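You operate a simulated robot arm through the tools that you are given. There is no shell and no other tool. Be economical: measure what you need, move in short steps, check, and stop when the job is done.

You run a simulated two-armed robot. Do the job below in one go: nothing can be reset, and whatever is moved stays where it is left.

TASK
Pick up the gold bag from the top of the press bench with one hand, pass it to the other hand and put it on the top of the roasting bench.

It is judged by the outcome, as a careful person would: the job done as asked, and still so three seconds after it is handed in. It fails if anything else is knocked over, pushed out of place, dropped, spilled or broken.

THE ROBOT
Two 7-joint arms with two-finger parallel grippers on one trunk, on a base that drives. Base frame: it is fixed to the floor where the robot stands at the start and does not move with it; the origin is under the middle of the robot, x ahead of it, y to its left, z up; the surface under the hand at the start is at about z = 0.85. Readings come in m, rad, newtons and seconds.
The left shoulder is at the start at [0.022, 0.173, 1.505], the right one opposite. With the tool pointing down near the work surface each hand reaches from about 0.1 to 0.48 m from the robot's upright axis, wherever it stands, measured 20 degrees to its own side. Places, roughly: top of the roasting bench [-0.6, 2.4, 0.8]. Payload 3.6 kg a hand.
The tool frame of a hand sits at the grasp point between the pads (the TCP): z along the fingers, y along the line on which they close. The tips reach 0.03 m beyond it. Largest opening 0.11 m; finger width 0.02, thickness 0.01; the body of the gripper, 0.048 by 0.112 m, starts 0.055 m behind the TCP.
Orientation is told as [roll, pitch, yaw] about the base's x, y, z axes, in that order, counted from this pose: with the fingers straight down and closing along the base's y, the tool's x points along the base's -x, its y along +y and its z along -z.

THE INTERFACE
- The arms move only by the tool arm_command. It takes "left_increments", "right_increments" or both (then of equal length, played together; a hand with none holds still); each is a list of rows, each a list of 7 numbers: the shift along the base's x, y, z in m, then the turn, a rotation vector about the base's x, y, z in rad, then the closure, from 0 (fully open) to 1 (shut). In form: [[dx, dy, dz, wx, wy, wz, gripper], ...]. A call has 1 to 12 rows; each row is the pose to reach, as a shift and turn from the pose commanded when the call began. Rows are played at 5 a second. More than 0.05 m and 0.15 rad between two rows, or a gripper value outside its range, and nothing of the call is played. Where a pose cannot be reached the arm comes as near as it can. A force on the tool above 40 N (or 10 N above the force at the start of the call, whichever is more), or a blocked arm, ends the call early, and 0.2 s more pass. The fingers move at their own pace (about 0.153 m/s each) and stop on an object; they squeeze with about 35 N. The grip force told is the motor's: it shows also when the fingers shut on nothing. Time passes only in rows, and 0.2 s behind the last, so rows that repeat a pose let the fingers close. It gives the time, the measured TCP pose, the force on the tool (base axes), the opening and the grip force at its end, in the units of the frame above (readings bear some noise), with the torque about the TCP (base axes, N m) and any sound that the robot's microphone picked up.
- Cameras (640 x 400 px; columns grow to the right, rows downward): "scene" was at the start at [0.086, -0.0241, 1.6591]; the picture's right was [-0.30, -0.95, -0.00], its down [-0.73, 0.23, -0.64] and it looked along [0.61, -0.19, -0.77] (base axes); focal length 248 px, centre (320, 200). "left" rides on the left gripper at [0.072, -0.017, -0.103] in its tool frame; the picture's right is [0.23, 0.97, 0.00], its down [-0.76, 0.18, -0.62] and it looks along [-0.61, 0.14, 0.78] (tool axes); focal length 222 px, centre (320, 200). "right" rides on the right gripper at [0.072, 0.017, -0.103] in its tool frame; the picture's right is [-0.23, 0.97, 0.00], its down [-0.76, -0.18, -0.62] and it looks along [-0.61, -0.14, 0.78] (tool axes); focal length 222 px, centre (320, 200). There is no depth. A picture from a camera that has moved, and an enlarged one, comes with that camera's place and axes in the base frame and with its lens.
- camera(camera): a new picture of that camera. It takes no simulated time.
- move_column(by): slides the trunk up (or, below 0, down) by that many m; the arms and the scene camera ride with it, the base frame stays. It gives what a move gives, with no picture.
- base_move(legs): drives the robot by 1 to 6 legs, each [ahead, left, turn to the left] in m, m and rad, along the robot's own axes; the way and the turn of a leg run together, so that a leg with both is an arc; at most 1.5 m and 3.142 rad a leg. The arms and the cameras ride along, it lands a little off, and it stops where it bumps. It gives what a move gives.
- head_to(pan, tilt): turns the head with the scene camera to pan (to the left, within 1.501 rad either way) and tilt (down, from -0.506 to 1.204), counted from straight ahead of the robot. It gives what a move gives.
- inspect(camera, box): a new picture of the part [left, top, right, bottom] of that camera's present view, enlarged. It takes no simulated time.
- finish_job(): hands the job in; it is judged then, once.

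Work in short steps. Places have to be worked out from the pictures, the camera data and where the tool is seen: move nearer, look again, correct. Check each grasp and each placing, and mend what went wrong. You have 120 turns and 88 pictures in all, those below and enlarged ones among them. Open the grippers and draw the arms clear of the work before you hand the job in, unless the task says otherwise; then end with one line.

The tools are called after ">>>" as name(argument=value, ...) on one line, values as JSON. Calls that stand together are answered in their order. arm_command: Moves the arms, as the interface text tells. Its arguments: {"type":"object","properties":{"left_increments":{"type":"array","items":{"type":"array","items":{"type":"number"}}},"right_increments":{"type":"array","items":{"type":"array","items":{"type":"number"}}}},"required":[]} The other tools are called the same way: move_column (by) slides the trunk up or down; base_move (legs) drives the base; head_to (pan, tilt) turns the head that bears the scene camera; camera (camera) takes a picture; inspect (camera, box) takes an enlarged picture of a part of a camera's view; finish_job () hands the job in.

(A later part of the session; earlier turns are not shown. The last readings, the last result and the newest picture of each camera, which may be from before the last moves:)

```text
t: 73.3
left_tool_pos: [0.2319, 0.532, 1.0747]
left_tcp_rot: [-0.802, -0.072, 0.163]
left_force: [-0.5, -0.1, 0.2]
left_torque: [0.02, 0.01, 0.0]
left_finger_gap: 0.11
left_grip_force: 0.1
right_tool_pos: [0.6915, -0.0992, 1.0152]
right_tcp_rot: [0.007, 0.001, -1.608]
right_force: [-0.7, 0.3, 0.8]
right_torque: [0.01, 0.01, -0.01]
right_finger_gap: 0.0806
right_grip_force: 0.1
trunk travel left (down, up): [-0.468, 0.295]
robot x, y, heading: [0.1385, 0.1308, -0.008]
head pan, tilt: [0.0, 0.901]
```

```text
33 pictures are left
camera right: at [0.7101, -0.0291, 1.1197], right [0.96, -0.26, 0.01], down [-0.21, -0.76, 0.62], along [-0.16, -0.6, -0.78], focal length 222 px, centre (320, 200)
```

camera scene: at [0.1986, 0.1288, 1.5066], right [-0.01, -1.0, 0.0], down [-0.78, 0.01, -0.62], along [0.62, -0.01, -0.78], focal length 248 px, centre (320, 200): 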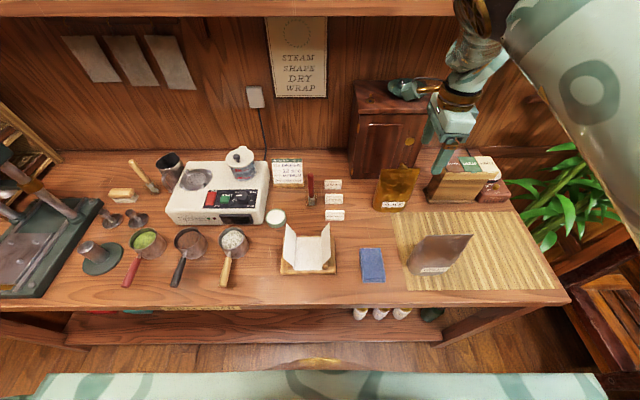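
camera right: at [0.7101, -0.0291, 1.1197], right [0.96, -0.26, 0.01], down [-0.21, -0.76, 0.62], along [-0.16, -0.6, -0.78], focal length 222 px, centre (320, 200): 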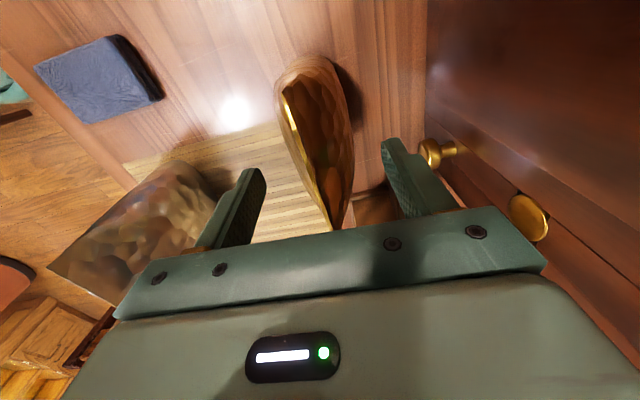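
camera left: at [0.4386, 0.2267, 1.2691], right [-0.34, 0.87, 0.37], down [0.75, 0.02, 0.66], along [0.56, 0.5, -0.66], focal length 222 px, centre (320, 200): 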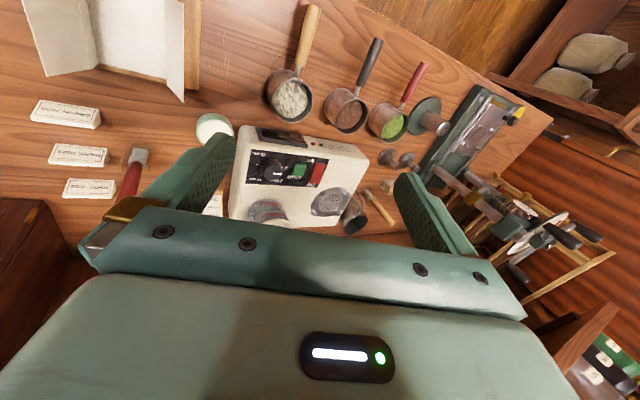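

The knob sits at x≈0.78, clear of the outer finger at about 0.74. I descend the last 4 cm and close.

>>> arm_command(right_increments=[[0, 0, -0.02, 0, 0, 0, 0.27], [0, 0, -0.04, 0, 0, 0, 0.27], [0, 0, -0.042, 0, 0, 0, 0.27]])

>>> arm_command(right_increments=[[0, 0, 0, 0, 0, 0, 0.5], [0, 0, 0, 0, 0, 0, 0.8], [0, 0, 0, 0, 0, 0, 1], [0, 0, 0, 0, 0, 0, 1], [0, 0, 0, 0, 0, 0, 1]])

>>> camera(camera="right")

```text
t: 74.1
left_tool_pos: [0.2315, 0.5326, 1.0751]
left_tcp_rot: [-0.8, -0.071, 0.165]
left_force: [0.8, -0.9, -0.4]
left_torque: [0.0, 0.03, 0.03]
left_finger_gap: 0.1102
left_grip_force: 0.0
right_tool_pos: [0.689, -0.1007, 0.974]
right_tcp_rot: [0.009, 0.002, -1.608]
right_force: [0.2, -0.5, -0.3]
right_torque: [-0.01, -0.03, 0.03]
right_finger_gap: 0.0803
right_grip_force: 0.1
trunk travel left (down, up): [-0.468, 0.295]
robot x, y, heading: [0.1423, 0.1303, -0.0]
head pan, tilt: [0.0, 0.901]
```

```text
t: 75.3
left_tool_pos: [0.2309, 0.5326, 1.0748]
left_tcp_rot: [-0.8, -0.071, 0.16]
left_force: [0.0, -0.2, 0.1]
left_torque: [0.01, 0.01, -0.01]
left_finger_gap: 0.1101
left_grip_force: 0.1
right_tool_pos: [0.69, -0.1008, 0.973]
right_tcp_rot: [0.006, 0.002, -1.61]
right_force: [-0.3, -1.7, 0.1]
right_torque: [-0.03, 0.05, 0.02]
right_finger_gap: 0.0491
right_grip_force: 35.2
trunk travel left (down, up): [-0.468, 0.295]
robot x, y, heading: [0.1386, 0.1287, -0.006]
head pan, tilt: [0.0, 0.901]
```

```text
32 pictures are left
camera right: at [0.709, -0.0291, 1.0772], right [0.96, -0.26, 0.01], down [-0.21, -0.76, 0.62], along [-0.16, -0.6, -0.78], focal length 222 px, centre (320, 200)
```

right: 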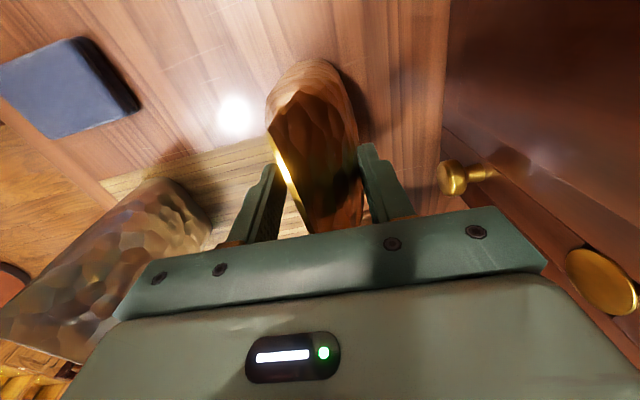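

The grip is at 49 mm, deep and central. I lift slowly 4 cm.

>>> arm_command(right_increments=[[0, 0, 0.008, 0, 0, 0, 1], [0, 0, 0.016, 0, 0, 0, 1], [0, 0, 0.028, 0, 0, 0, 1], [0, 0, 0.04, 0, 0, 0, 1]])

>>> camera(camera="right")

>>> inspect(camera="scene", box=[320, 80, 520, 280])

```text
t: 76.3
left_tool_pos: [0.2319, 0.5327, 1.0755]
left_tcp_rot: [-0.8, -0.07, 0.163]
left_force: [0.7, -0.1, -0.2]
left_torque: [0.02, -0.01, -0.02]
left_finger_gap: 0.11
left_grip_force: 0.0
right_tool_pos: [0.6914, -0.101, 1.0123]
right_tcp_rot: [0.007, 0.004, -1.609]
right_force: [0.7, 0.0, -1.4]
right_torque: [0.01, 0.01, 0.01]
right_finger_gap: 0.0149
right_grip_force: 34.7
trunk travel left (down, up): [-0.468, 0.295]
robot x, y, heading: [0.1408, 0.1321, -0.001]
head pan, tilt: [0.0, 0.901]
```

```text
31 pictures are left
camera right: at [0.7098, -0.0286, 1.118], right [0.96, -0.26, 0.01], down [-0.21, -0.76, 0.62], along [-0.16, -0.6, -0.78], focal length 222 px, centre (320, 200)
```

right: 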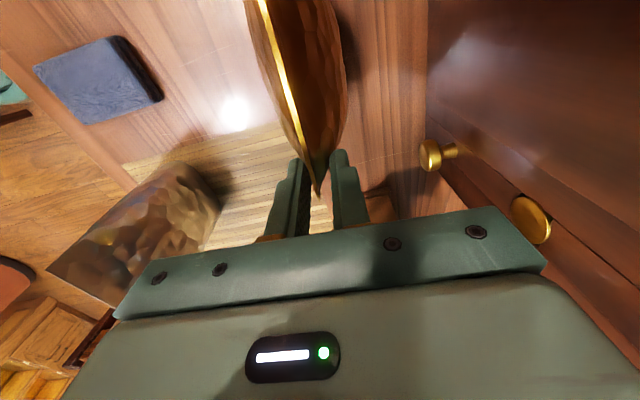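

```text
2.00 times, centred on (420, 180) of scene
camera zoom: at [0.2437, 0.1289, 1.5066], right [0.0, -1.0, 0.0], down [-0.78, 0.0, -0.62], along [0.62, 0.0, -0.78], focal length 495 px, centre (120, 240)
```

zoom: 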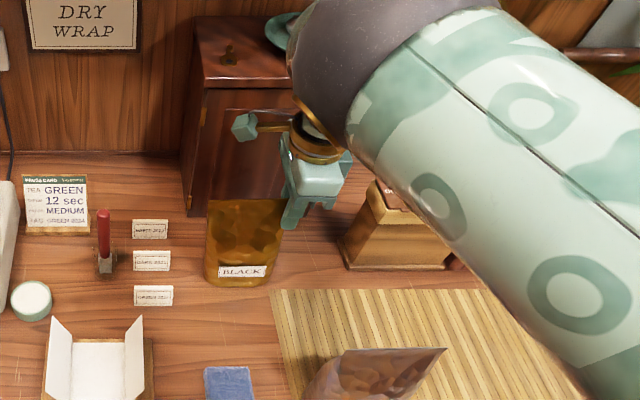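

The fingers slid up the bag's tapered faces again and it shifted toward +y, so a top grasp can't hold it. I need its thick lower part, from the side. I open gently, back out upward and look.

>>> arm_command(right_increments=[[0, 0, -0.002, 0, 0, 0, 0.9], [0, 0, -0.002, 0, 0, 0, 0.7], [0, 0, 0, 0, 0, 0, 0.4], [0, 0, 0.03, 0, 0, 0, 0.2], [0, 0, 0.06, 0, 0, 0, 0.2], [0, 0, 0.09, 0, 0, 0, 0.2]])

>>> camera(camera="right")

>>> inspect(camera="scene", box=[320, 80, 520, 280])

```text
t: 77.7
left_tool_pos: [0.2311, 0.5329, 1.0758]
left_tcp_rot: [-0.8, -0.072, 0.165]
left_force: [-0.1, -0.6, 0.1]
left_torque: [0.0, 0.03, 0.01]
left_finger_gap: 0.11
left_grip_force: 0.1
right_tool_pos: [0.6897, -0.1006, 1.1022]
right_tcp_rot: [0.007, 0.002, -1.609]
right_force: [-0.3, 0.2, -0.1]
right_torque: [-0.02, -0.03, 0.0]
right_finger_gap: 0.0879
right_grip_force: 0.0
trunk travel left (down, up): [-0.468, 0.295]
robot x, y, heading: [0.1375, 0.1299, -0.005]
head pan, tilt: [0.0, 0.901]
```

```text
29 pictures are left
camera right: at [0.7084, -0.0283, 1.2083], right [0.96, -0.26, 0.01], down [-0.21, -0.76, 0.62], along [-0.16, -0.6, -0.78], focal length 222 px, centre (320, 200)
```

right: 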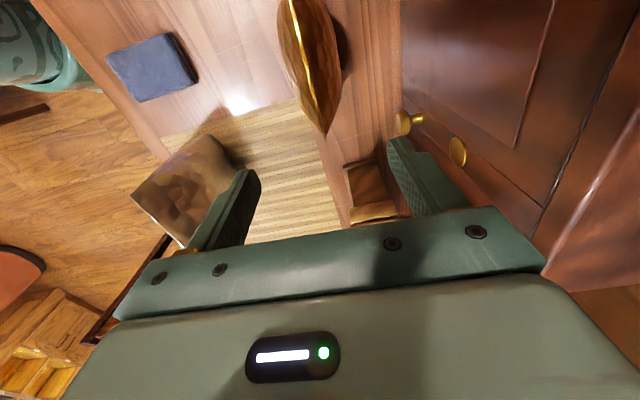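

```text
2.00 times, centred on (420, 180) of scene
camera zoom: at [0.2433, 0.1291, 1.5066], right [0.0, -1.0, 0.0], down [-0.78, 0.0, -0.62], along [0.62, 0.0, -0.78], focal length 495 px, centre (120, 240)
```

zoom: 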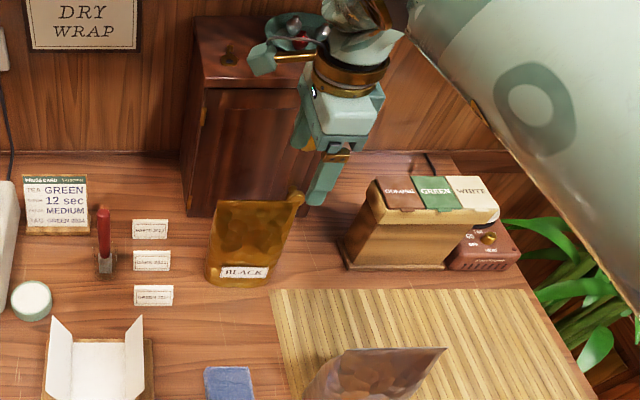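

The bag stands at about (0.695, −0.056). The left hand can reach its thick lower part from the left, so the left will pick and the right will receive. I raise the right hand aside and back off to prepare.

>>> arm_command(right_increments=[[0, -0.02, 0.02, 0, 0, 0, 0.2], [-0.01, -0.05, 0.04, 0, 0, 0, 0.2], [-0.02, -0.08, 0.05, 0, 0, 0, 0.2], [-0.03, -0.11, 0.06, 0, 0, 0, 0.2], [-0.03, -0.14, 0.06, 0, 0, 0, 0.2]])

>>> base_move(legs=[[-0.4, 0, 0]])

>>> move_column(by=-0.14)

```text
t: 78.9
left_tool_pos: [0.2327, 0.5317, 1.0759]
left_tcp_rot: [-0.8, -0.072, 0.162]
left_force: [-0.2, -1.0, -0.8]
left_torque: [0.01, -0.02, 0.0]
left_finger_gap: 0.1099
left_grip_force: 0.1
right_tool_pos: [0.6609, -0.2412, 1.1647]
right_tcp_rot: [0.007, 0.003, -1.608]
right_force: [0.9, 0.3, -0.9]
right_torque: [0.03, 0.04, 0.0]
right_finger_gap: 0.0881
right_grip_force: 0.0
trunk travel left (down, up): [-0.468, 0.295]
robot x, y, heading: [0.1398, 0.1261, -0.006]
head pan, tilt: [0.0, 0.901]
```

```text
t: 81.4
left_tool_pos: [-0.1728, 0.5333, 1.0765]
left_tcp_rot: [-0.802, -0.071, 0.164]
left_force: [-0.7, 0.7, 0.1]
left_torque: [0.0, 0.0, 0.04]
left_finger_gap: 0.11
left_grip_force: 0.1
right_tool_pos: [0.2585, -0.2375, 1.164]
right_tcp_rot: [0.01, 0.003, -1.607]
right_force: [-0.3, -0.4, 0.3]
right_torque: [0.0, 0.0, -0.03]
right_finger_gap: 0.0879
right_grip_force: 0.1
trunk travel left (down, up): [-0.468, 0.295]
robot x, y, heading: [-0.2632, 0.132, 0.001]
head pan, tilt: [0.0, 0.901]
```

```text
t: 83.0
left_tool_pos: [-0.1723, 0.5342, 0.9355]
left_tcp_rot: [-0.802, -0.072, 0.162]
left_force: [-0.3, -0.3, -0.6]
left_torque: [0.0, -0.01, 0.02]
left_finger_gap: 0.11
left_grip_force: 0.0
right_tool_pos: [0.258, -0.2381, 1.024]
right_tcp_rot: [0.007, 0.002, -1.606]
right_force: [-0.3, 0.3, 0.2]
right_torque: [-0.01, -0.03, 0.02]
right_finger_gap: 0.088
right_grip_force: 0.0
trunk travel left (down, up): [-0.328, 0.435]
robot x, y, heading: [-0.2619, 0.1325, 0.0]
head pan, tilt: [0.0, 0.901]
```

The trunk is down. I turn the left hand so its fingers point right and down, closing along x, in front of the robot, and raise the right hand.

>>> arm_command(left_increments=[[0.03, 0, 0.02, -0.0143, -0.112, -0.0889, 0], [0.06, 0, 0.04, -0.0285, -0.224, -0.1778, 0], [0.09, -0.01, 0.06, -0.0428, -0.336, -0.2667, 0], [0.12, -0.02, 0.08, -0.0571, -0.448, -0.3556, 0], [0.15, -0.035, 0.1, -0.0714, -0.56, -0.4445, 0], [0.18, -0.05, 0.12, -0.0856, -0.672, -0.5335, 0], [0.21, -0.065, 0.135, -0.1, -0.784, -0.6224, 0], [0.24, -0.08, 0.15, -0.1142, -0.896, -0.7113, 0], [0.27, -0.095, 0.16, -0.1285, -1.008, -0.8, 0], [0.29, -0.11, 0.165, -0.1427, -1.12, -0.889, 0], [0.31, -0.12, 0.165, -0.157, -1.232, -0.978, 0]], right_increments=[[0, 0, 0.012, 0, 0, 0, 0], [0, 0, 0.024, 0, 0, 0, 0], [0, 0, 0.036, 0, 0, 0, 0], [0, 0, 0.048, 0, 0, 0, 0], [0, 0, 0.06, 0, 0, 0, 0], [0, 0, 0.072, 0, 0, 0, 0], [0, 0, 0.084, 0, 0, 0, 0], [0, 0, 0.096, 0, 0, 0, 0], [0, 0, 0.108, 0, 0, 0, 0], [0, 0, 0.12, 0, 0, 0, 0], [0, 0, 0.13, 0, 0, 0, 0]])

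>>> camera(camera="scene")

```text
t: 85.4
left_tool_pos: [0.1393, 0.4118, 1.0996]
left_tcp_rot: [-0.134, -1.165, -1.414]
left_force: [-0.1, -1.5, -0.3]
left_torque: [-0.02, 0.0, 0.01]
left_finger_gap: 0.1099
left_grip_force: 0.1
right_tool_pos: [0.2602, -0.2391, 1.1543]
right_tcp_rot: [0.008, 0.002, -1.606]
right_force: [-0.8, 0.0, -1.4]
right_torque: [0.0, 0.03, 0.01]
right_finger_gap: 0.11
right_grip_force: 0.1
trunk travel left (down, up): [-0.328, 0.435]
robot x, y, heading: [-0.2625, 0.1289, -0.0]
head pan, tilt: [0.0, 0.901]
```

```text
27 pictures are left
camera scene: at [-0.1184, 0.1295, 1.365], right [0.0, -1.0, 0.0], down [-0.78, 0.0, -0.62], along [0.62, 0.0, -0.78], focal length 248 px, centre (320, 200)
```

scene: 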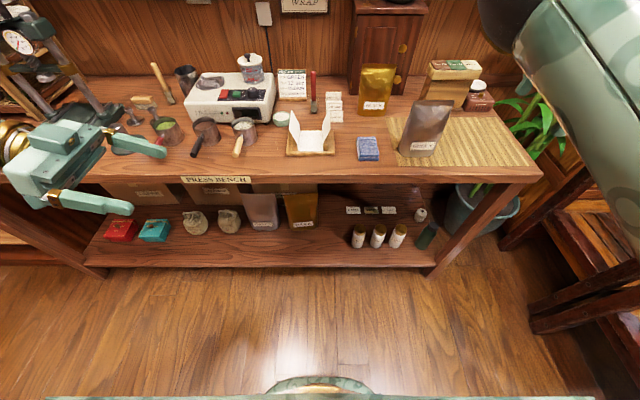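

The left hand is posed as wanted. I trim its orientation, bring the right hand slightly inward, then shift the base 8 cm right and 0.3 m forward.

>>> arm_command(left_increments=[[0, 0, 0, 0.08, -0.036, -0.02, 0], [0, 0, 0, 0.165, -0.072, -0.043, 0]], right_increments=[[0, 0.03, 0, 0, 0, 0, 0], [0, 0.05, 0, 0, 0, 0, 0]])

>>> base_move(legs=[[0, -0.08, 0], [0.3, 0, 0]])

>>> camera(camera="scene")

>>> camera(camera="left")

```text
t: 86.0
left_tool_pos: [0.1394, 0.4132, 1.1004]
left_tcp_rot: [0.039, -1.002, -1.61]
left_force: [-0.1, 0.3, -0.7]
left_torque: [0.0, 0.01, 0.02]
left_finger_gap: 0.11
left_grip_force: 0.0
right_tool_pos: [0.2613, -0.1881, 1.1533]
right_tcp_rot: [0.007, 0.0, -1.607]
right_force: [0.6, -0.6, 0.1]
right_torque: [-0.02, 0.02, -0.01]
right_finger_gap: 0.1099
right_grip_force: 0.0
trunk travel left (down, up): [-0.328, 0.435]
robot x, y, heading: [-0.2625, 0.1341, -0.003]
head pan, tilt: [0.0, 0.901]
```

```text
t: 88.7
left_tool_pos: [0.44, 0.3325, 1.1005]
left_tcp_rot: [0.038, -1.002, -1.614]
left_force: [0.3, 0.7, 0.1]
left_torque: [-0.01, 0.01, -0.01]
left_finger_gap: 0.1099
left_grip_force: 0.0
right_tool_pos: [0.559, -0.2696, 1.1537]
right_tcp_rot: [0.006, 0.002, -1.612]
right_force: [0.5, -0.2, 0.6]
right_torque: [-0.02, -0.02, -0.01]
right_finger_gap: 0.11
right_grip_force: 0.1
trunk travel left (down, up): [-0.328, 0.435]
robot x, y, heading: [0.0378, 0.0552, -0.0]
head pan, tilt: [0.0, 0.901]
```

```text
26 pictures are left
camera scene: at [0.1797, 0.0504, 1.365], right [0.0, -1.0, 0.0], down [-0.78, 0.0, -0.62], along [0.62, 0.0, -0.78], focal length 248 px, centre (320, 200)
```

scene: 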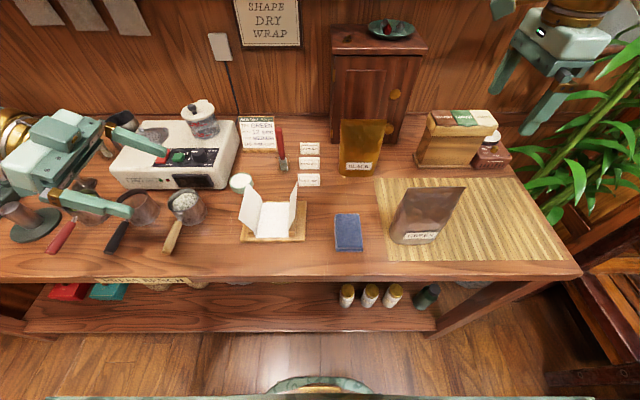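

```text
25 pictures are left
camera left: at [0.4222, 0.4582, 1.0937], right [0.98, 0.11, -0.17], down [0.16, 0.11, 0.98], along [0.13, -0.99, 0.09], focal length 222 px, centre (320, 200)
```

left: 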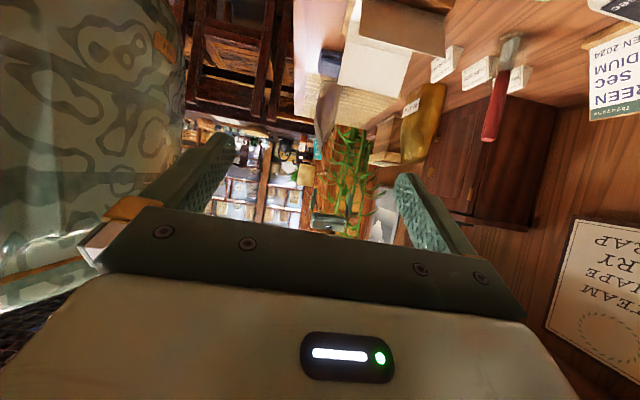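

The bag is at about (0.70, −0.056). The label cards on its left are about 4 cm tall, so I reduce the left tilt to 0.8 rad to keep the camera above them. Then I drive 0.1 m forward and go to the pre-grasp point.

>>> base_move(legs=[[0.1, 0, 0]])

>>> arm_command(left_increments=[[0.015, -0.03, -0.005, 0.1, 0, 0, 0], [0.03, -0.06, -0.01, 0.2, 0, 0.0, 0], [0.05, -0.09, -0.015, 0.2, 0, 0, 0], [0.07, -0.12, -0.02, 0.2, 0, 0, 0], [0.09, -0.15, -0.03, 0.2, 0, 0, 0], [0.11, -0.18, -0.04, 0.2, 0, 0, 0], [0.13, -0.2, -0.05, 0.2, 0, 0, 0], [0.145, -0.22, -0.06, 0.2, 0, 0, 0], [0.155, -0.24, -0.07, 0.2, 0, 0, 0]])

>>> camera(camera="scene")

>>> camera(camera="left")

```text
t: 89.9
left_tool_pos: [0.5414, 0.3308, 1.0995]
left_tcp_rot: [0.038, -1.003, -1.614]
left_force: [0.9, 0.4, 0.2]
left_torque: [-0.03, 0.03, -0.04]
left_finger_gap: 0.1101
left_grip_force: 0.1
right_tool_pos: [0.658, -0.2709, 1.1534]
right_tcp_rot: [0.007, 0.004, -1.614]
right_force: [-0.2, -0.4, 0.1]
right_torque: [0.05, 0.05, 0.06]
right_finger_gap: 0.1099
right_grip_force: 0.1
trunk travel left (down, up): [-0.328, 0.435]
robot x, y, heading: [0.1358, 0.0521, -0.009]
head pan, tilt: [0.0, 0.901]
```

```text
t: 91.9
left_tool_pos: [0.6919, 0.0888, 1.029]
left_tcp_rot: [0.026, -0.799, -1.606]
left_force: [-0.2, 0.0, -0.1]
left_torque: [0.0, 0.0, -0.02]
left_finger_gap: 0.1102
left_grip_force: 0.0
right_tool_pos: [0.657, -0.2713, 1.154]
right_tcp_rot: [0.006, 0.002, -1.616]
right_force: [-0.4, -0.7, -0.3]
right_torque: [0.01, 0.01, 0.01]
right_finger_gap: 0.1099
right_grip_force: 0.1
trunk travel left (down, up): [-0.328, 0.435]
robot x, y, heading: [0.1371, 0.0505, -0.012]
head pan, tilt: [0.0, 0.901]
```

```text
24 pictures are left
camera scene: at [0.2802, 0.0489, 1.3651], right [-0.01, -1.0, 0.0], down [-0.78, 0.01, -0.62], along [0.62, 0.0, -0.78], focal length 248 px, centre (320, 200)
```

scene: 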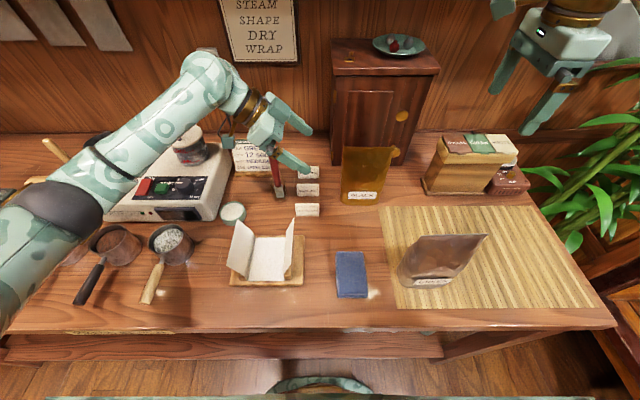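

```text
23 pictures are left
camera left: at [0.6764, 0.2139, 1.0491], right [0.98, 0.14, -0.15], down [0.16, -0.08, 0.98], along [0.13, -0.99, -0.11], focal length 222 px, centre (320, 200)
```

left: 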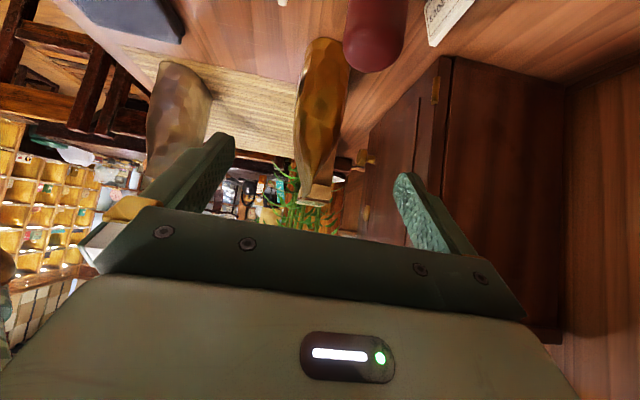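

The red-handled brush stands at about (0.70, 0.155), top near z 1.0, in the straight approach path. I first move −y at this height, with the fingers straddling the bag's top edge, and will then descend vertically.

>>> arm_command(left_increments=[[0.002, -0.035, 0.005, 0, 0, 0, 0.1], [0.005, -0.07, 0.005, 0, 0, 0, 0.1], [0.007, -0.1, 0.005, 0, 0, 0, 0.1]])

>>> inspect(camera="scene", box=[240, 60, 440, 220])

>>> camera(camera="left")

```text
t: 92.7
left_tool_pos: [0.6985, -0.0094, 1.0344]
left_tcp_rot: [0.024, -0.802, -1.606]
left_force: [0.0, 0.5, 1.1]
left_torque: [0.0, 0.01, -0.03]
left_finger_gap: 0.0991
left_grip_force: 0.1
right_tool_pos: [0.6573, -0.2712, 1.1535]
right_tcp_rot: [0.007, 0.003, -1.615]
right_force: [-1.7, -0.5, -0.1]
right_torque: [0.01, -0.01, -0.02]
right_finger_gap: 0.1104
right_grip_force: 0.1
trunk travel left (down, up): [-0.328, 0.435]
robot x, y, heading: [0.1352, 0.0497, -0.007]
head pan, tilt: [0.0, 0.901]
```

```text
2.50 times, centred on (340, 140) of scene
camera zoom: at [0.2799, 0.0484, 1.3651], right [-0.01, -1.0, 0.0], down [-0.78, 0.01, -0.62], along [0.62, 0.0, -0.78], focal length 619 px, centre (270, 350)
```

zoom: 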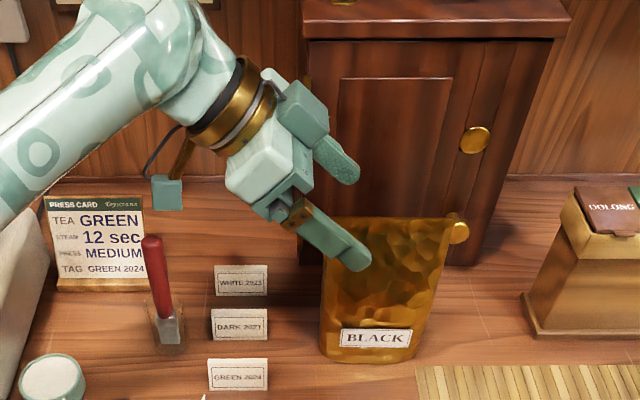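

```text
21 pictures are left
camera left: at [0.6836, 0.1148, 1.0538], right [0.98, 0.14, -0.15], down [0.16, -0.08, 0.98], along [0.13, -0.99, -0.1], focal length 222 px, centre (320, 200)
```

left: 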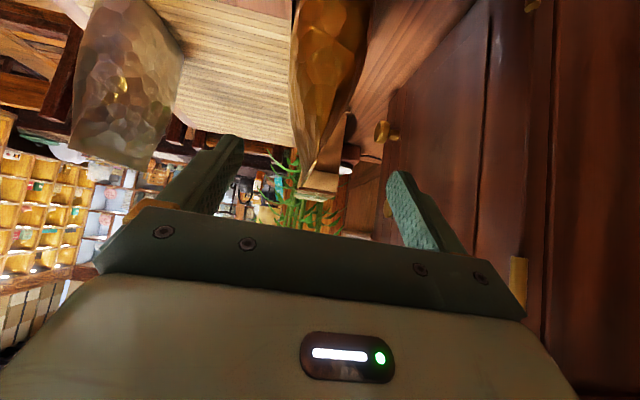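

The fingers straddle the bag. The camera and wrist pass beside the brush with about 1–2 cm to spare if I go a little further −y. I shift to y −0.019 and descend halfway.

>>> arm_command(left_increments=[[0.001, -0.01, 0, 0, 0, 0, 0.15], [0.001, -0.01, -0.02, 0, 0, 0, 0.15], [0.001, -0.01, -0.04, 0, 0, 0, 0.15], [0.001, -0.01, -0.06, 0, 0, 0, 0.15]])

>>> inspect(camera="scene", box=[240, 60, 440, 220])

```text
t: 93.7
left_tool_pos: [0.7031, -0.0184, 0.976]
left_tcp_rot: [0.026, -0.803, -1.606]
left_force: [-0.7, 0.6, 0.9]
left_torque: [0.0, -0.03, -0.01]
left_finger_gap: 0.0938
left_grip_force: 0.1
right_tool_pos: [0.6581, -0.271, 1.1536]
right_tcp_rot: [0.007, 0.002, -1.613]
right_force: [0.8, 0.2, -0.3]
right_torque: [-0.01, 0.02, 0.02]
right_finger_gap: 0.11
right_grip_force: 0.0
trunk travel left (down, up): [-0.328, 0.435]
robot x, y, heading: [0.1365, 0.0515, -0.005]
head pan, tilt: [0.0, 0.901]
```

```text
2.50 times, centred on (340, 140) of scene
camera zoom: at [0.2801, 0.0495, 1.3651], right [-0.01, -1.0, 0.0], down [-0.78, 0.01, -0.62], along [0.62, 0.0, -0.78], focal length 619 px, centre (270, 350)
```

zoom: 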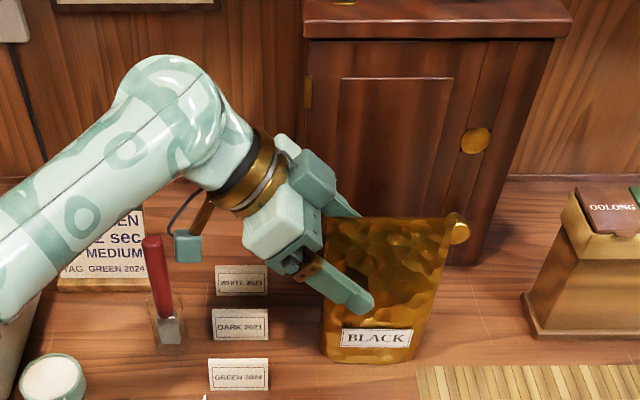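

It is clear of the brush, and the front finger's tip is near the bag's centre line. I descend another 4.8 cm.

>>> arm_command(left_increments=[[-0.001, 0, -0.016, 0, 0, 0, 0.15], [-0.002, 0, -0.032, 0, 0, 0, 0.15], [-0.002, 0, -0.048, 0, 0, 0, 0.15]])

>>> inspect(camera="scene", box=[240, 60, 440, 220])

```text
t: 94.4
left_tool_pos: [0.7039, -0.0203, 0.9477]
left_tcp_rot: [0.04, -0.82, -1.609]
left_force: [-0.9, 2.1, 5.2]
left_torque: [-0.09, 0.01, 0.01]
left_finger_gap: 0.0932
left_grip_force: 0.0
right_tool_pos: [0.6593, -0.2704, 1.1531]
right_tcp_rot: [0.007, 0.002, -1.614]
right_force: [0.7, 0.0, 0.1]
right_torque: [0.02, 0.07, 0.04]
right_finger_gap: 0.1099
right_grip_force: 0.1
trunk travel left (down, up): [-0.328, 0.435]
robot x, y, heading: [0.1334, 0.0492, -0.006]
head pan, tilt: [0.0, 0.901]
stopped in row 3 (left hand): the force on the tool passed its limit at 49 N (the readings are from after the stop); the commanded pose is now the measured one
```

```text
2.50 times, centred on (340, 140) of scene
camera zoom: at [0.2807, 0.0496, 1.3649], right [-0.01, -1.0, 0.0], down [-0.78, 0.0, -0.62], along [0.62, 0.0, -0.78], focal length 619 px, centre (270, 350)
```

zoom: 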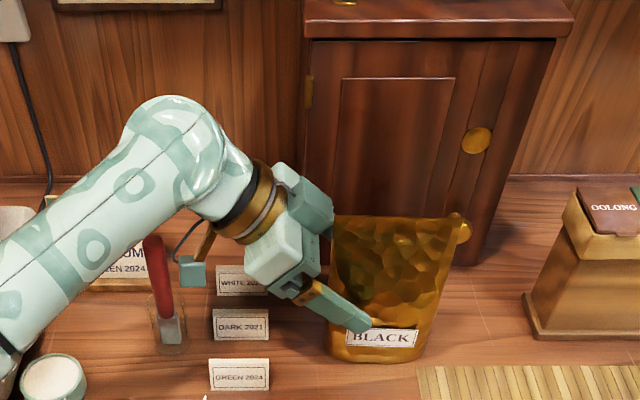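

The gripper body touched the bag's upper edge. The bag shifted about 1 cm and still stands. I ease up 4 mm and close gently here; at worst it slides toward −y, which also helps.

>>> arm_command(left_increments=[[0, 0, 0.003, 0, 0, 0, 0.15], [-0.001, 0, 0.003, 0, 0, 0, 0.4], [-0.001, 0, 0.003, 0, 0, 0, 0.6], [-0.001, 0, 0.003, 0, 0, 0, 0.8], [-0.001, 0, 0.003, 0, 0, 0, 1], [-0.001, 0, 0.003, 0, 0, 0, 1]])

>>> inspect(camera="scene", box=[240, 60, 440, 220])

```text
t: 95.8
left_tool_pos: [0.7025, -0.0196, 0.9496]
left_tcp_rot: [0.038, -0.82, -1.609]
left_force: [1.7, -0.7, 0.5]
left_torque: [0.0, -0.09, 0.02]
left_finger_gap: 0.0531
left_grip_force: 35.6
right_tool_pos: [0.6588, -0.27, 1.1548]
right_tcp_rot: [0.007, 0.003, -1.611]
right_force: [-0.3, 0.7, -0.2]
right_torque: [0.03, -0.03, -0.01]
right_finger_gap: 0.1103
right_grip_force: 0.1
trunk travel left (down, up): [-0.328, 0.435]
robot x, y, heading: [0.1377, 0.0523, -0.005]
head pan, tilt: [0.0, 0.901]
```

```text
2.50 times, centred on (340, 140) of scene
camera zoom: at [0.2802, 0.0495, 1.3651], right [-0.01, -1.0, 0.0], down [-0.78, 0.0, -0.62], along [0.62, 0.0, -0.78], focal length 619 px, centre (270, 350)
```

zoom: 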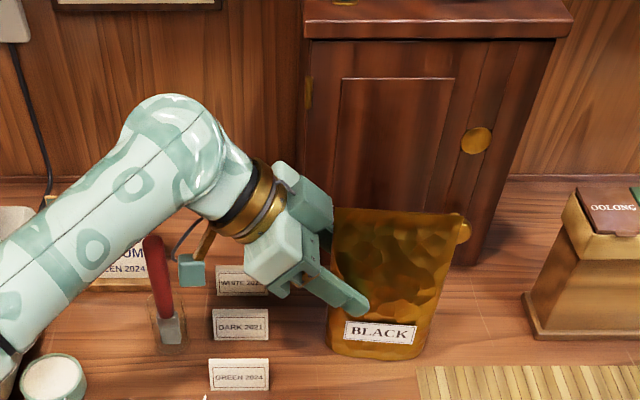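

It holds at 53 mm without slipping. I lift slowly by 2.5 cm.

>>> arm_command(left_increments=[[0, 0, 0.005, 0, 0, 0, 1], [0, 0, 0.01, 0, 0, 0, 1], [0, 0, 0.017, 0, 0, 0, 1], [0, 0, 0.025, 0, 0, 0, 1]])

>>> inspect(camera="scene", box=[240, 60, 440, 220])

```text
t: 96.8
left_tool_pos: [0.7024, -0.0203, 0.9751]
left_tcp_rot: [0.036, -0.818, -1.609]
left_force: [-0.1, -0.2, -4.0]
left_torque: [0.15, 0.0, 0.01]
left_finger_gap: 0.0532
left_grip_force: 35.1
right_tool_pos: [0.6579, -0.2702, 1.1529]
right_tcp_rot: [0.007, 0.002, -1.615]
right_force: [-0.3, -0.4, -1.4]
right_torque: [-0.01, 0.01, -0.02]
right_finger_gap: 0.11
right_grip_force: 0.1
trunk travel left (down, up): [-0.328, 0.435]
robot x, y, heading: [0.1357, 0.0502, -0.009]
head pan, tilt: [0.0, 0.901]
```

```text
2.50 times, centred on (340, 140) of scene
camera zoom: at [0.2802, 0.0496, 1.3651], right [-0.01, -1.0, 0.0], down [-0.78, 0.0, -0.62], along [0.62, 0.0, -0.78], focal length 619 px, centre (270, 350)
```

zoom: 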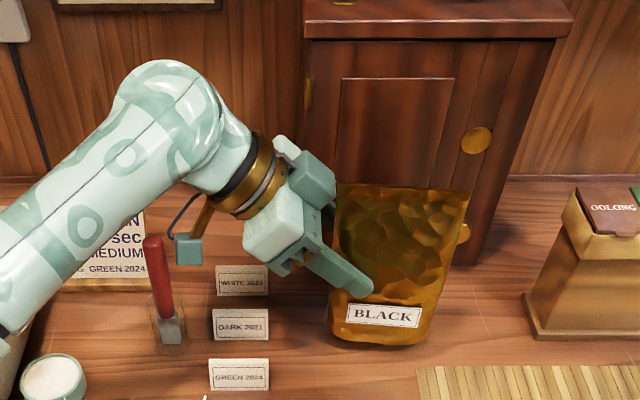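

The bag is lifted with an unchanged gap and about 4 N of weight. I keep lifting, pull it in and shift it left, so it clears the brown bag when I back away.

>>> arm_command(left_increments=[[0, 0, 0.015, 0, 0, 0, 1], [0, 0, 0.03, 0, 0, 0, 1], [0, 0, 0.05, 0, 0, 0, 1], [-0.005, 0, 0.07, 0, 0, 0, 1], [-0.01, 0.01, 0.09, 0, 0, 0, 1], [-0.02, 0.02, 0.105, 0, 0, 0, 1], [-0.035, 0.035, 0.12, 0, 0, 0, 1], [-0.05, 0.05, 0.13, 0, 0, 0, 1], [-0.065, 0.06, 0.14, 0, 0, 0, 1], [-0.08, 0.06, 0.145, 0, 0, 0, 1]])

>>> camera(camera="scene")

```text
t: 99.0
left_tool_pos: [0.6228, 0.0416, 1.1209]
left_tcp_rot: [0.037, -0.818, -1.61]
left_force: [0.2, 0.0, -3.5]
left_torque: [0.14, -0.01, 0.0]
left_finger_gap: 0.0532
left_grip_force: 34.7
right_tool_pos: [0.6581, -0.2704, 1.1537]
right_tcp_rot: [0.006, 0.003, -1.612]
right_force: [-0.3, 0.4, -0.4]
right_torque: [0.01, 0.04, 0.03]
right_finger_gap: 0.1101
right_grip_force: 0.0
trunk travel left (down, up): [-0.328, 0.435]
robot x, y, heading: [0.1392, 0.051, -0.009]
head pan, tilt: [0.0, 0.901]
```

```text
16 pictures are left
camera scene: at [0.2799, 0.0496, 1.3651], right [-0.01, -1.0, 0.0], down [-0.78, 0.0, -0.62], along [0.62, 0.0, -0.78], focal length 248 px, centre (320, 200)
```

scene: 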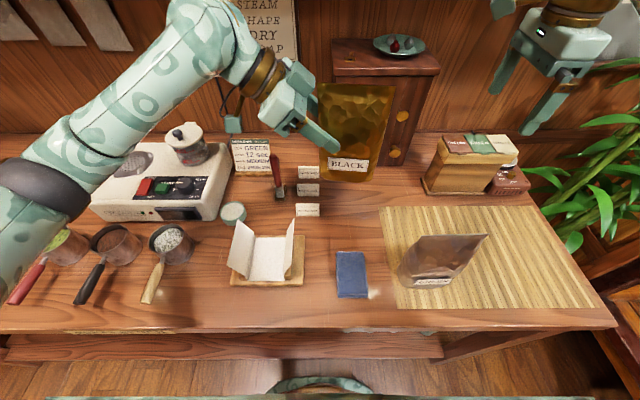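

The bag is firmly held, and everything else is in place. I back off 0.5 m into open floor for the handover.

>>> base_move(legs=[[-0.5, 0, 0]])

>>> camera(camera="scene")

```text
t: 101.9
left_tool_pos: [0.1263, 0.0438, 1.1207]
left_tcp_rot: [0.038, -0.82, -1.611]
left_force: [0.4, -0.4, -3.3]
left_torque: [0.16, -0.02, 0.0]
left_finger_gap: 0.0501
left_grip_force: 34.8
right_tool_pos: [0.1611, -0.2668, 1.1539]
right_tcp_rot: [0.007, 0.001, -1.614]
right_force: [0.1, -0.4, 0.5]
right_torque: [-0.04, -0.02, 0.0]
right_finger_gap: 0.11
right_grip_force: 0.0
trunk travel left (down, up): [-0.328, 0.435]
robot x, y, heading: [-0.3588, 0.051, -0.005]
head pan, tilt: [0.0, 0.901]
```

```text
15 pictures are left
camera scene: at [-0.2161, 0.0526, 1.3652], right [-0.01, -1.0, 0.0], down [-0.78, 0.01, -0.62], along [0.62, 0.0, -0.78], focal length 248 px, centre (320, 200)
```

scene: 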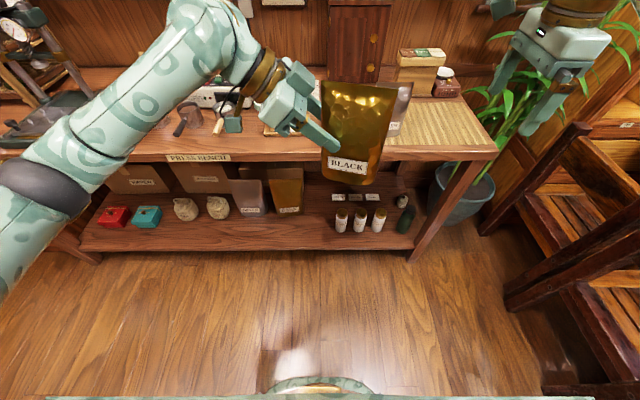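

The bag hangs upright, spanning about y 0.048 to −0.055 and z 1.02 to 1.19. I tilt the open right hand to point left and down, and bring it to a pre-grasp on the bag's right, lower than the left fingers.

>>> arm_command(right_increments=[[0, -0.01, 0, 0.13, 0, 0, 0], [-0.005, -0.01, -0.01, 0.26, 0, 0, 0], [-0.01, -0.01, -0.02, 0.39, 0, 0, 0], [-0.015, 0, -0.03, 0.52, 0, 0, 0], [-0.02, 0.02, -0.04, 0.65, 0, 0, 0], [-0.025, 0.04, -0.05, 0.78, 0, 0, 0], [-0.03, 0.06, -0.06, 0.91, 0, 0, 0], [-0.035, 0.08, -0.07, 1.04, 0, 0, 0], [-0.035, 0.095, -0.079, 1.1, 0, 0, 0]])

>>> camera(camera="scene")

>>> camera(camera="right")

```text
t: 103.9
left_tool_pos: [0.1266, 0.0438, 1.12]
left_tcp_rot: [0.036, -0.82, -1.609]
left_force: [-0.2, 0.3, -3.3]
left_torque: [0.15, 0.0, 0.03]
left_finger_gap: 0.0499
left_grip_force: 34.9
right_tool_pos: [0.1267, -0.1724, 1.0749]
right_tcp_rot: [-0.079, 1.103, -1.67]
right_force: [0.4, 0.5, 0.2]
right_torque: [0.01, -0.02, 0.01]
right_finger_gap: 0.1101
right_grip_force: 0.1
trunk travel left (down, up): [-0.328, 0.435]
robot x, y, heading: [-0.3583, 0.0583, -0.009]
head pan, tilt: [0.0, 0.901]
```

```text
14 pictures are left
camera scene: at [-0.2149, 0.0531, 1.365], right [-0.01, -1.0, 0.0], down [-0.78, 0.01, -0.62], along [0.62, 0.0, -0.78], focal length 248 px, centre (320, 200)
```

scene: 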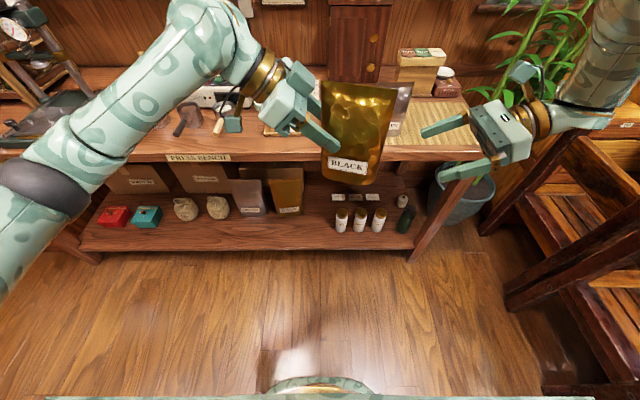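

```text
13 pictures are left
camera right: at [0.1462, -0.2332, 1.1862], right [0.96, -0.13, -0.24], down [-0.22, -0.89, -0.39], along [-0.16, 0.43, -0.89], focal length 222 px, centre (320, 200)
```

right: 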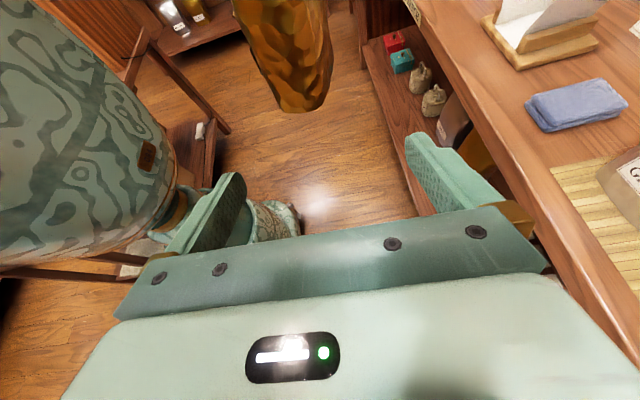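

The alignment looks right, with the bag between the finger lines and about 8 mm nearer the robot. I trim orientation and x, and slide the right hand in along +y.

>>> arm_command(right_increments=[[-0.006, 0.03, 0, 0, -0.03, 0.008, 0], [-0.008, 0.06, 0, 0, -0.06, 0.016, 0], [-0.008, 0.09, 0, 0, -0.06, 0.016, 0], [-0.008, 0.12, 0, 0, -0.06, 0.016, 0], [-0.008, 0.141, 0, 0, -0.06, 0.016, 0]])

>>> inspect(camera="scene", box=[240, 50, 460, 220])

>>> camera(camera="right")

```text
t: 105.1
left_tool_pos: [0.1275, 0.0437, 1.121]
left_tcp_rot: [0.038, -0.819, -1.611]
left_force: [0.0, 0.2, -4.1]
left_torque: [0.18, -0.05, -0.02]
left_finger_gap: 0.0498
left_grip_force: 34.9
right_tool_pos: [0.1315, -0.0664, 1.0732]
right_tcp_rot: [0.051, 1.103, -1.534]
right_force: [0.7, -0.5, 0.1]
right_torque: [0.0, 0.0, 0.02]
right_finger_gap: 0.1103
right_grip_force: 0.2
right hand out of reach, approached as far as the arm can: row 4, 5
trunk travel left (down, up): [-0.328, 0.435]
robot x, y, heading: [-0.3566, 0.0529, -0.007]
head pan, tilt: [0.0, 0.901]
```

```text
2.35 times, centred on (350, 135) of scene
camera zoom: at [-0.2154, 0.0528, 1.3651], right [-0.01, -1.0, 0.0], down [-0.78, 0.01, -0.62], along [0.62, 0.0, -0.78], focal length 583 px, centre (249, 353)
```

zoom: 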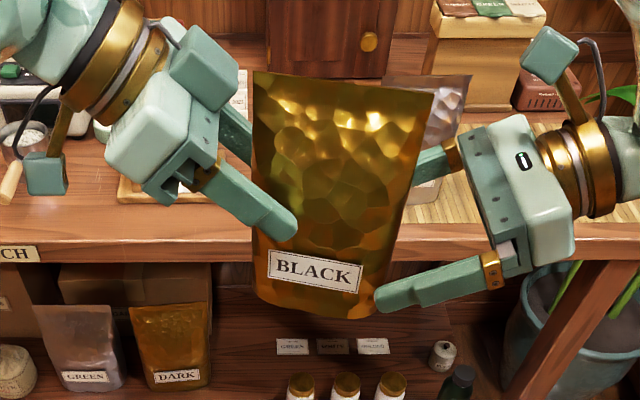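

```text
11 pictures are left
camera right: at [0.1447, -0.1262, 1.1856], right [0.98, -0.11, -0.18], down [-0.18, -0.9, -0.4], along [-0.12, 0.43, -0.9], focal length 222 px, centre (320, 200)
```

right: 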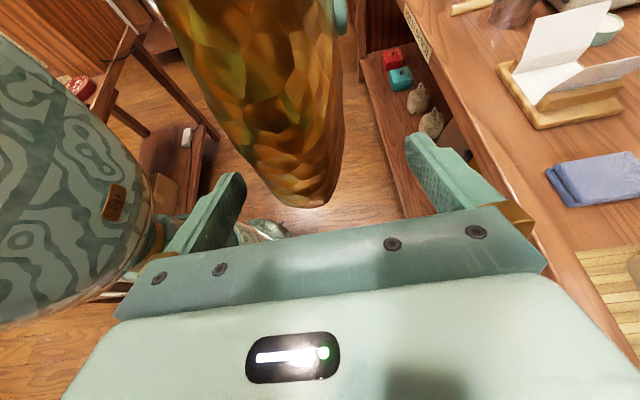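

The right arm stops at y −0.066, but its closing axis now matches the left's. I bring the bag to it instead: left hand 3.9 cm to −y and 1 cm in +x.

>>> arm_command(left_increments=[[0.003, -0.01, 0, 0, 0, 0, 1], [0.006, -0.02, 0, 0, 0, 0, 1], [0.009, -0.03, 0, 0, 0, 0, 1], [0.01, -0.038, 0, 0, 0, 0, 1]])

>>> inspect(camera="scene", box=[240, 50, 460, 220])

```text
t: 106.1
left_tool_pos: [0.1384, 0.0047, 1.1191]
left_tcp_rot: [0.037, -0.818, -1.613]
left_force: [0.0, 0.4, -2.6]
left_torque: [0.17, 0.03, 0.0]
left_finger_gap: 0.0499
left_grip_force: 35.3
right_tool_pos: [0.1309, -0.0662, 1.0725]
right_tcp_rot: [0.052, 1.102, -1.535]
right_force: [0.6, -0.7, 0.1]
right_torque: [0.01, 0.01, 0.03]
right_finger_gap: 0.11
right_grip_force: 0.1
trunk travel left (down, up): [-0.328, 0.435]
robot x, y, heading: [-0.3618, 0.0552, -0.007]
head pan, tilt: [0.0, 0.901]
```

```text
2.35 times, centred on (350, 135) of scene
camera zoom: at [-0.2154, 0.0524, 1.3651], right [-0.01, -1.0, 0.0], down [-0.78, 0.01, -0.62], along [0.62, 0.0, -0.78], focal length 583 px, centre (249, 353)
```

zoom: 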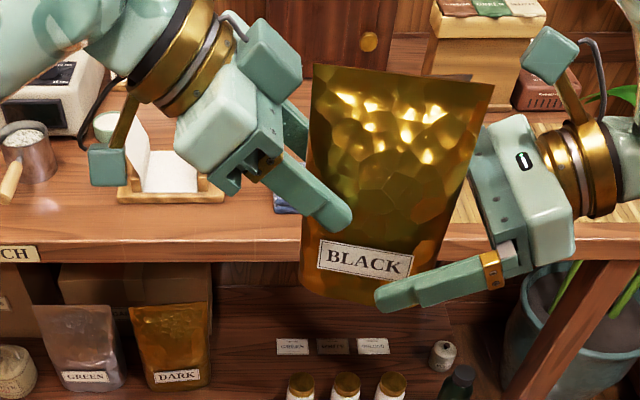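

The right fingertips straddle the thick lower middle of the bag, clear of the left fingers. I close the right hand.

>>> arm_command(right_increments=[[0, 0, 0, 0, 0, 0, 0.3], [0, 0, 0, 0, 0, 0, 0.5], [0, 0, 0, 0, 0, 0, 0.7], [0, 0, 0, 0, 0, 0, 1], [0, 0, 0, 0, 0, 0, 1], [0, 0, 0, 0, 0, 0, 1]])

>>> inspect(camera="scene", box=[240, 50, 460, 220])

```text
t: 107.5
left_tool_pos: [0.1387, 0.0044, 1.1206]
left_tcp_rot: [0.035, -0.819, -1.612]
left_force: [-24.3, 7.6, 1.0]
left_torque: [0.14, 0.45, -0.61]
left_finger_gap: 0.0497
left_grip_force: 35.2
right_tool_pos: [0.1314, -0.0668, 1.0723]
right_tcp_rot: [0.054, 1.104, -1.539]
right_force: [24.2, -7.3, -1.4]
right_torque: [-0.03, 0.71, -1.2]
right_finger_gap: 0.0599
right_grip_force: 35.4
trunk travel left (down, up): [-0.328, 0.435]
robot x, y, heading: [-0.3632, 0.0532, -0.008]
head pan, tilt: [0.0, 0.901]
```

```text
2.35 times, centred on (350, 135) of scene
camera zoom: at [-0.2154, 0.0525, 1.3651], right [-0.01, -1.0, 0.0], down [-0.78, 0.01, -0.62], along [0.62, 0.0, -0.78], focal length 583 px, centre (249, 353)
```

zoom: 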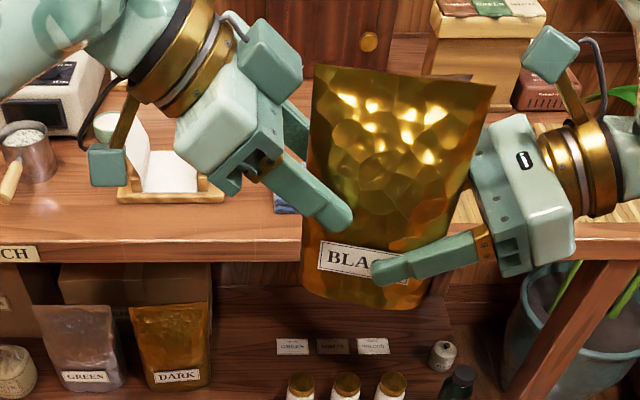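

Both hands now grip the bag, the right at a thick 60 mm spot, but they strain against each other by 24 N along x. I relieve it by moving the right hand a few millimetres in +x.

>>> arm_command(right_increments=[[0.003, -0.001, 0, 0, 0, 0, 1], [0.006, -0.001, 0, 0, 0, 0, 1]])

```text
t: 108.1
left_tool_pos: [0.1392, 0.0071, 1.1208]
left_tcp_rot: [0.04, -0.817, -1.614]
left_force: [-6.0, 2.7, 1.8]
left_torque: [-0.07, -0.12, -0.06]
left_finger_gap: 0.0495
left_grip_force: 35.0
right_tool_pos: [0.1365, -0.0668, 1.0733]
right_tcp_rot: [0.049, 1.103, -1.533]
right_force: [5.6, -2.6, -1.7]
right_torque: [-0.04, 0.42, -0.3]
right_finger_gap: 0.0584
right_grip_force: 35.1
trunk travel left (down, up): [-0.328, 0.435]
robot x, y, heading: [-0.3598, 0.0531, -0.009]
head pan, tilt: [0.0, 0.901]
```

The strain is down to 6 N. I nudge 1.5 mm more and open the left fingers while the right holds.

>>> arm_command(right_increments=[[0.0015, -0.0005, 0, 0, 0, 0, 1], [0.0015, -0.0005, 0, 0, 0, 0, 1], [0.0015, -0.0005, 0, 0, 0, 0, 1], [0.0015, -0.0005, 0, 0, 0, 0, 1], [0.0015, -0.0005, 0, 0, 0, 0, 1]], left_increments=[[0, 0, 0, 0, 0, 0, 1], [0, 0, 0, 0, 0, 0, 0.5], [0, 0, 0, 0, 0, 0, 0.2], [0, 0, 0, 0, 0, 0, 0.0], [0, 0, 0, 0, 0, 0, 0.0]])

>>> inspect(camera="scene", box=[240, 50, 460, 220])

```text
t: 109.3
left_tool_pos: [0.1387, 0.0043, 1.1204]
left_tcp_rot: [0.039, -0.818, -1.61]
left_force: [0.9, 0.9, -0.2]
left_torque: [0.0, 0.0, 0.01]
left_finger_gap: 0.1104
left_grip_force: 0.0
right_tool_pos: [0.1389, -0.0689, 1.0726]
right_tcp_rot: [0.052, 1.104, -1.534]
right_force: [-0.1, 0.1, -0.4]
right_torque: [-0.08, -0.03, -0.01]
right_finger_gap: 0.0551
right_grip_force: 34.7
trunk travel left (down, up): [-0.328, 0.435]
robot x, y, heading: [-0.3594, 0.0541, -0.009]
head pan, tilt: [0.0, 0.901]
```

```text
2.35 times, centred on (350, 135) of scene
camera zoom: at [-0.2153, 0.0525, 1.3651], right [-0.01, -1.0, 0.0], down [-0.78, 0.01, -0.62], along [0.62, 0.0, -0.78], focal length 583 px, centre (249, 353)
```

zoom: 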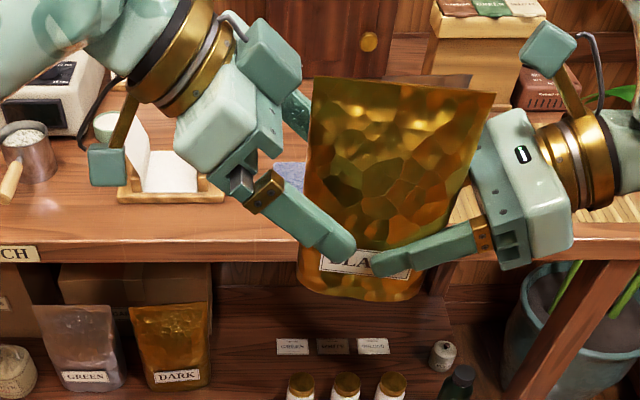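

The left is open and the right holds at 55 mm. I withdraw the left hand along its own axis.

>>> arm_command(left_increments=[[0, 0.015, 0.014, 0, 0, 0, 0], [0, 0.03, 0.028, 0, 0, 0, 0], [0, 0.05, 0.045, 0, 0, 0, 0], [0, 0.08, 0.065, 0, 0, 0, 0], [0, 0.11, 0.08, 0, 0, 0, 0], [0, 0.14, 0.08, 0, 0, 0, 0], [0, 0.17, 0.08, 0, 0, 0, 0], [0, 0.2, 0.07, 0, 0, 0, 0]])

>>> camera(camera="scene")

```text
t: 111.1
left_tool_pos: [0.1366, 0.2057, 1.1905]
left_tcp_rot: [0.036, -0.82, -1.613]
left_force: [0.0, 0.7, 0.4]
left_torque: [-0.01, 0.02, 0.01]
left_finger_gap: 0.1099
left_grip_force: 0.1
right_tool_pos: [0.1398, -0.0665, 1.0739]
right_tcp_rot: [0.052, 1.099, -1.533]
right_force: [-1.1, 0.1, -0.4]
right_torque: [-0.08, -0.04, 0.0]
right_finger_gap: 0.055
right_grip_force: 35.1
trunk travel left (down, up): [-0.328, 0.435]
robot x, y, heading: [-0.3587, 0.0525, -0.011]
head pan, tilt: [0.0, 0.901]
```

```text
7 pictures are left
camera scene: at [-0.2155, 0.0536, 1.3651], right [-0.01, -1.0, 0.0], down [-0.78, 0.01, -0.62], along [0.62, -0.01, -0.78], focal length 248 px, centre (320, 200)
```

scene: 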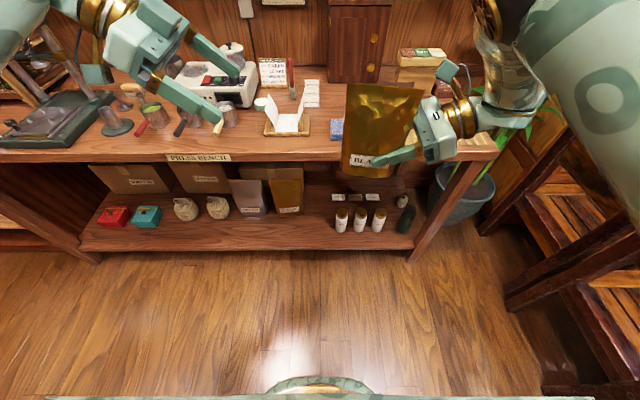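

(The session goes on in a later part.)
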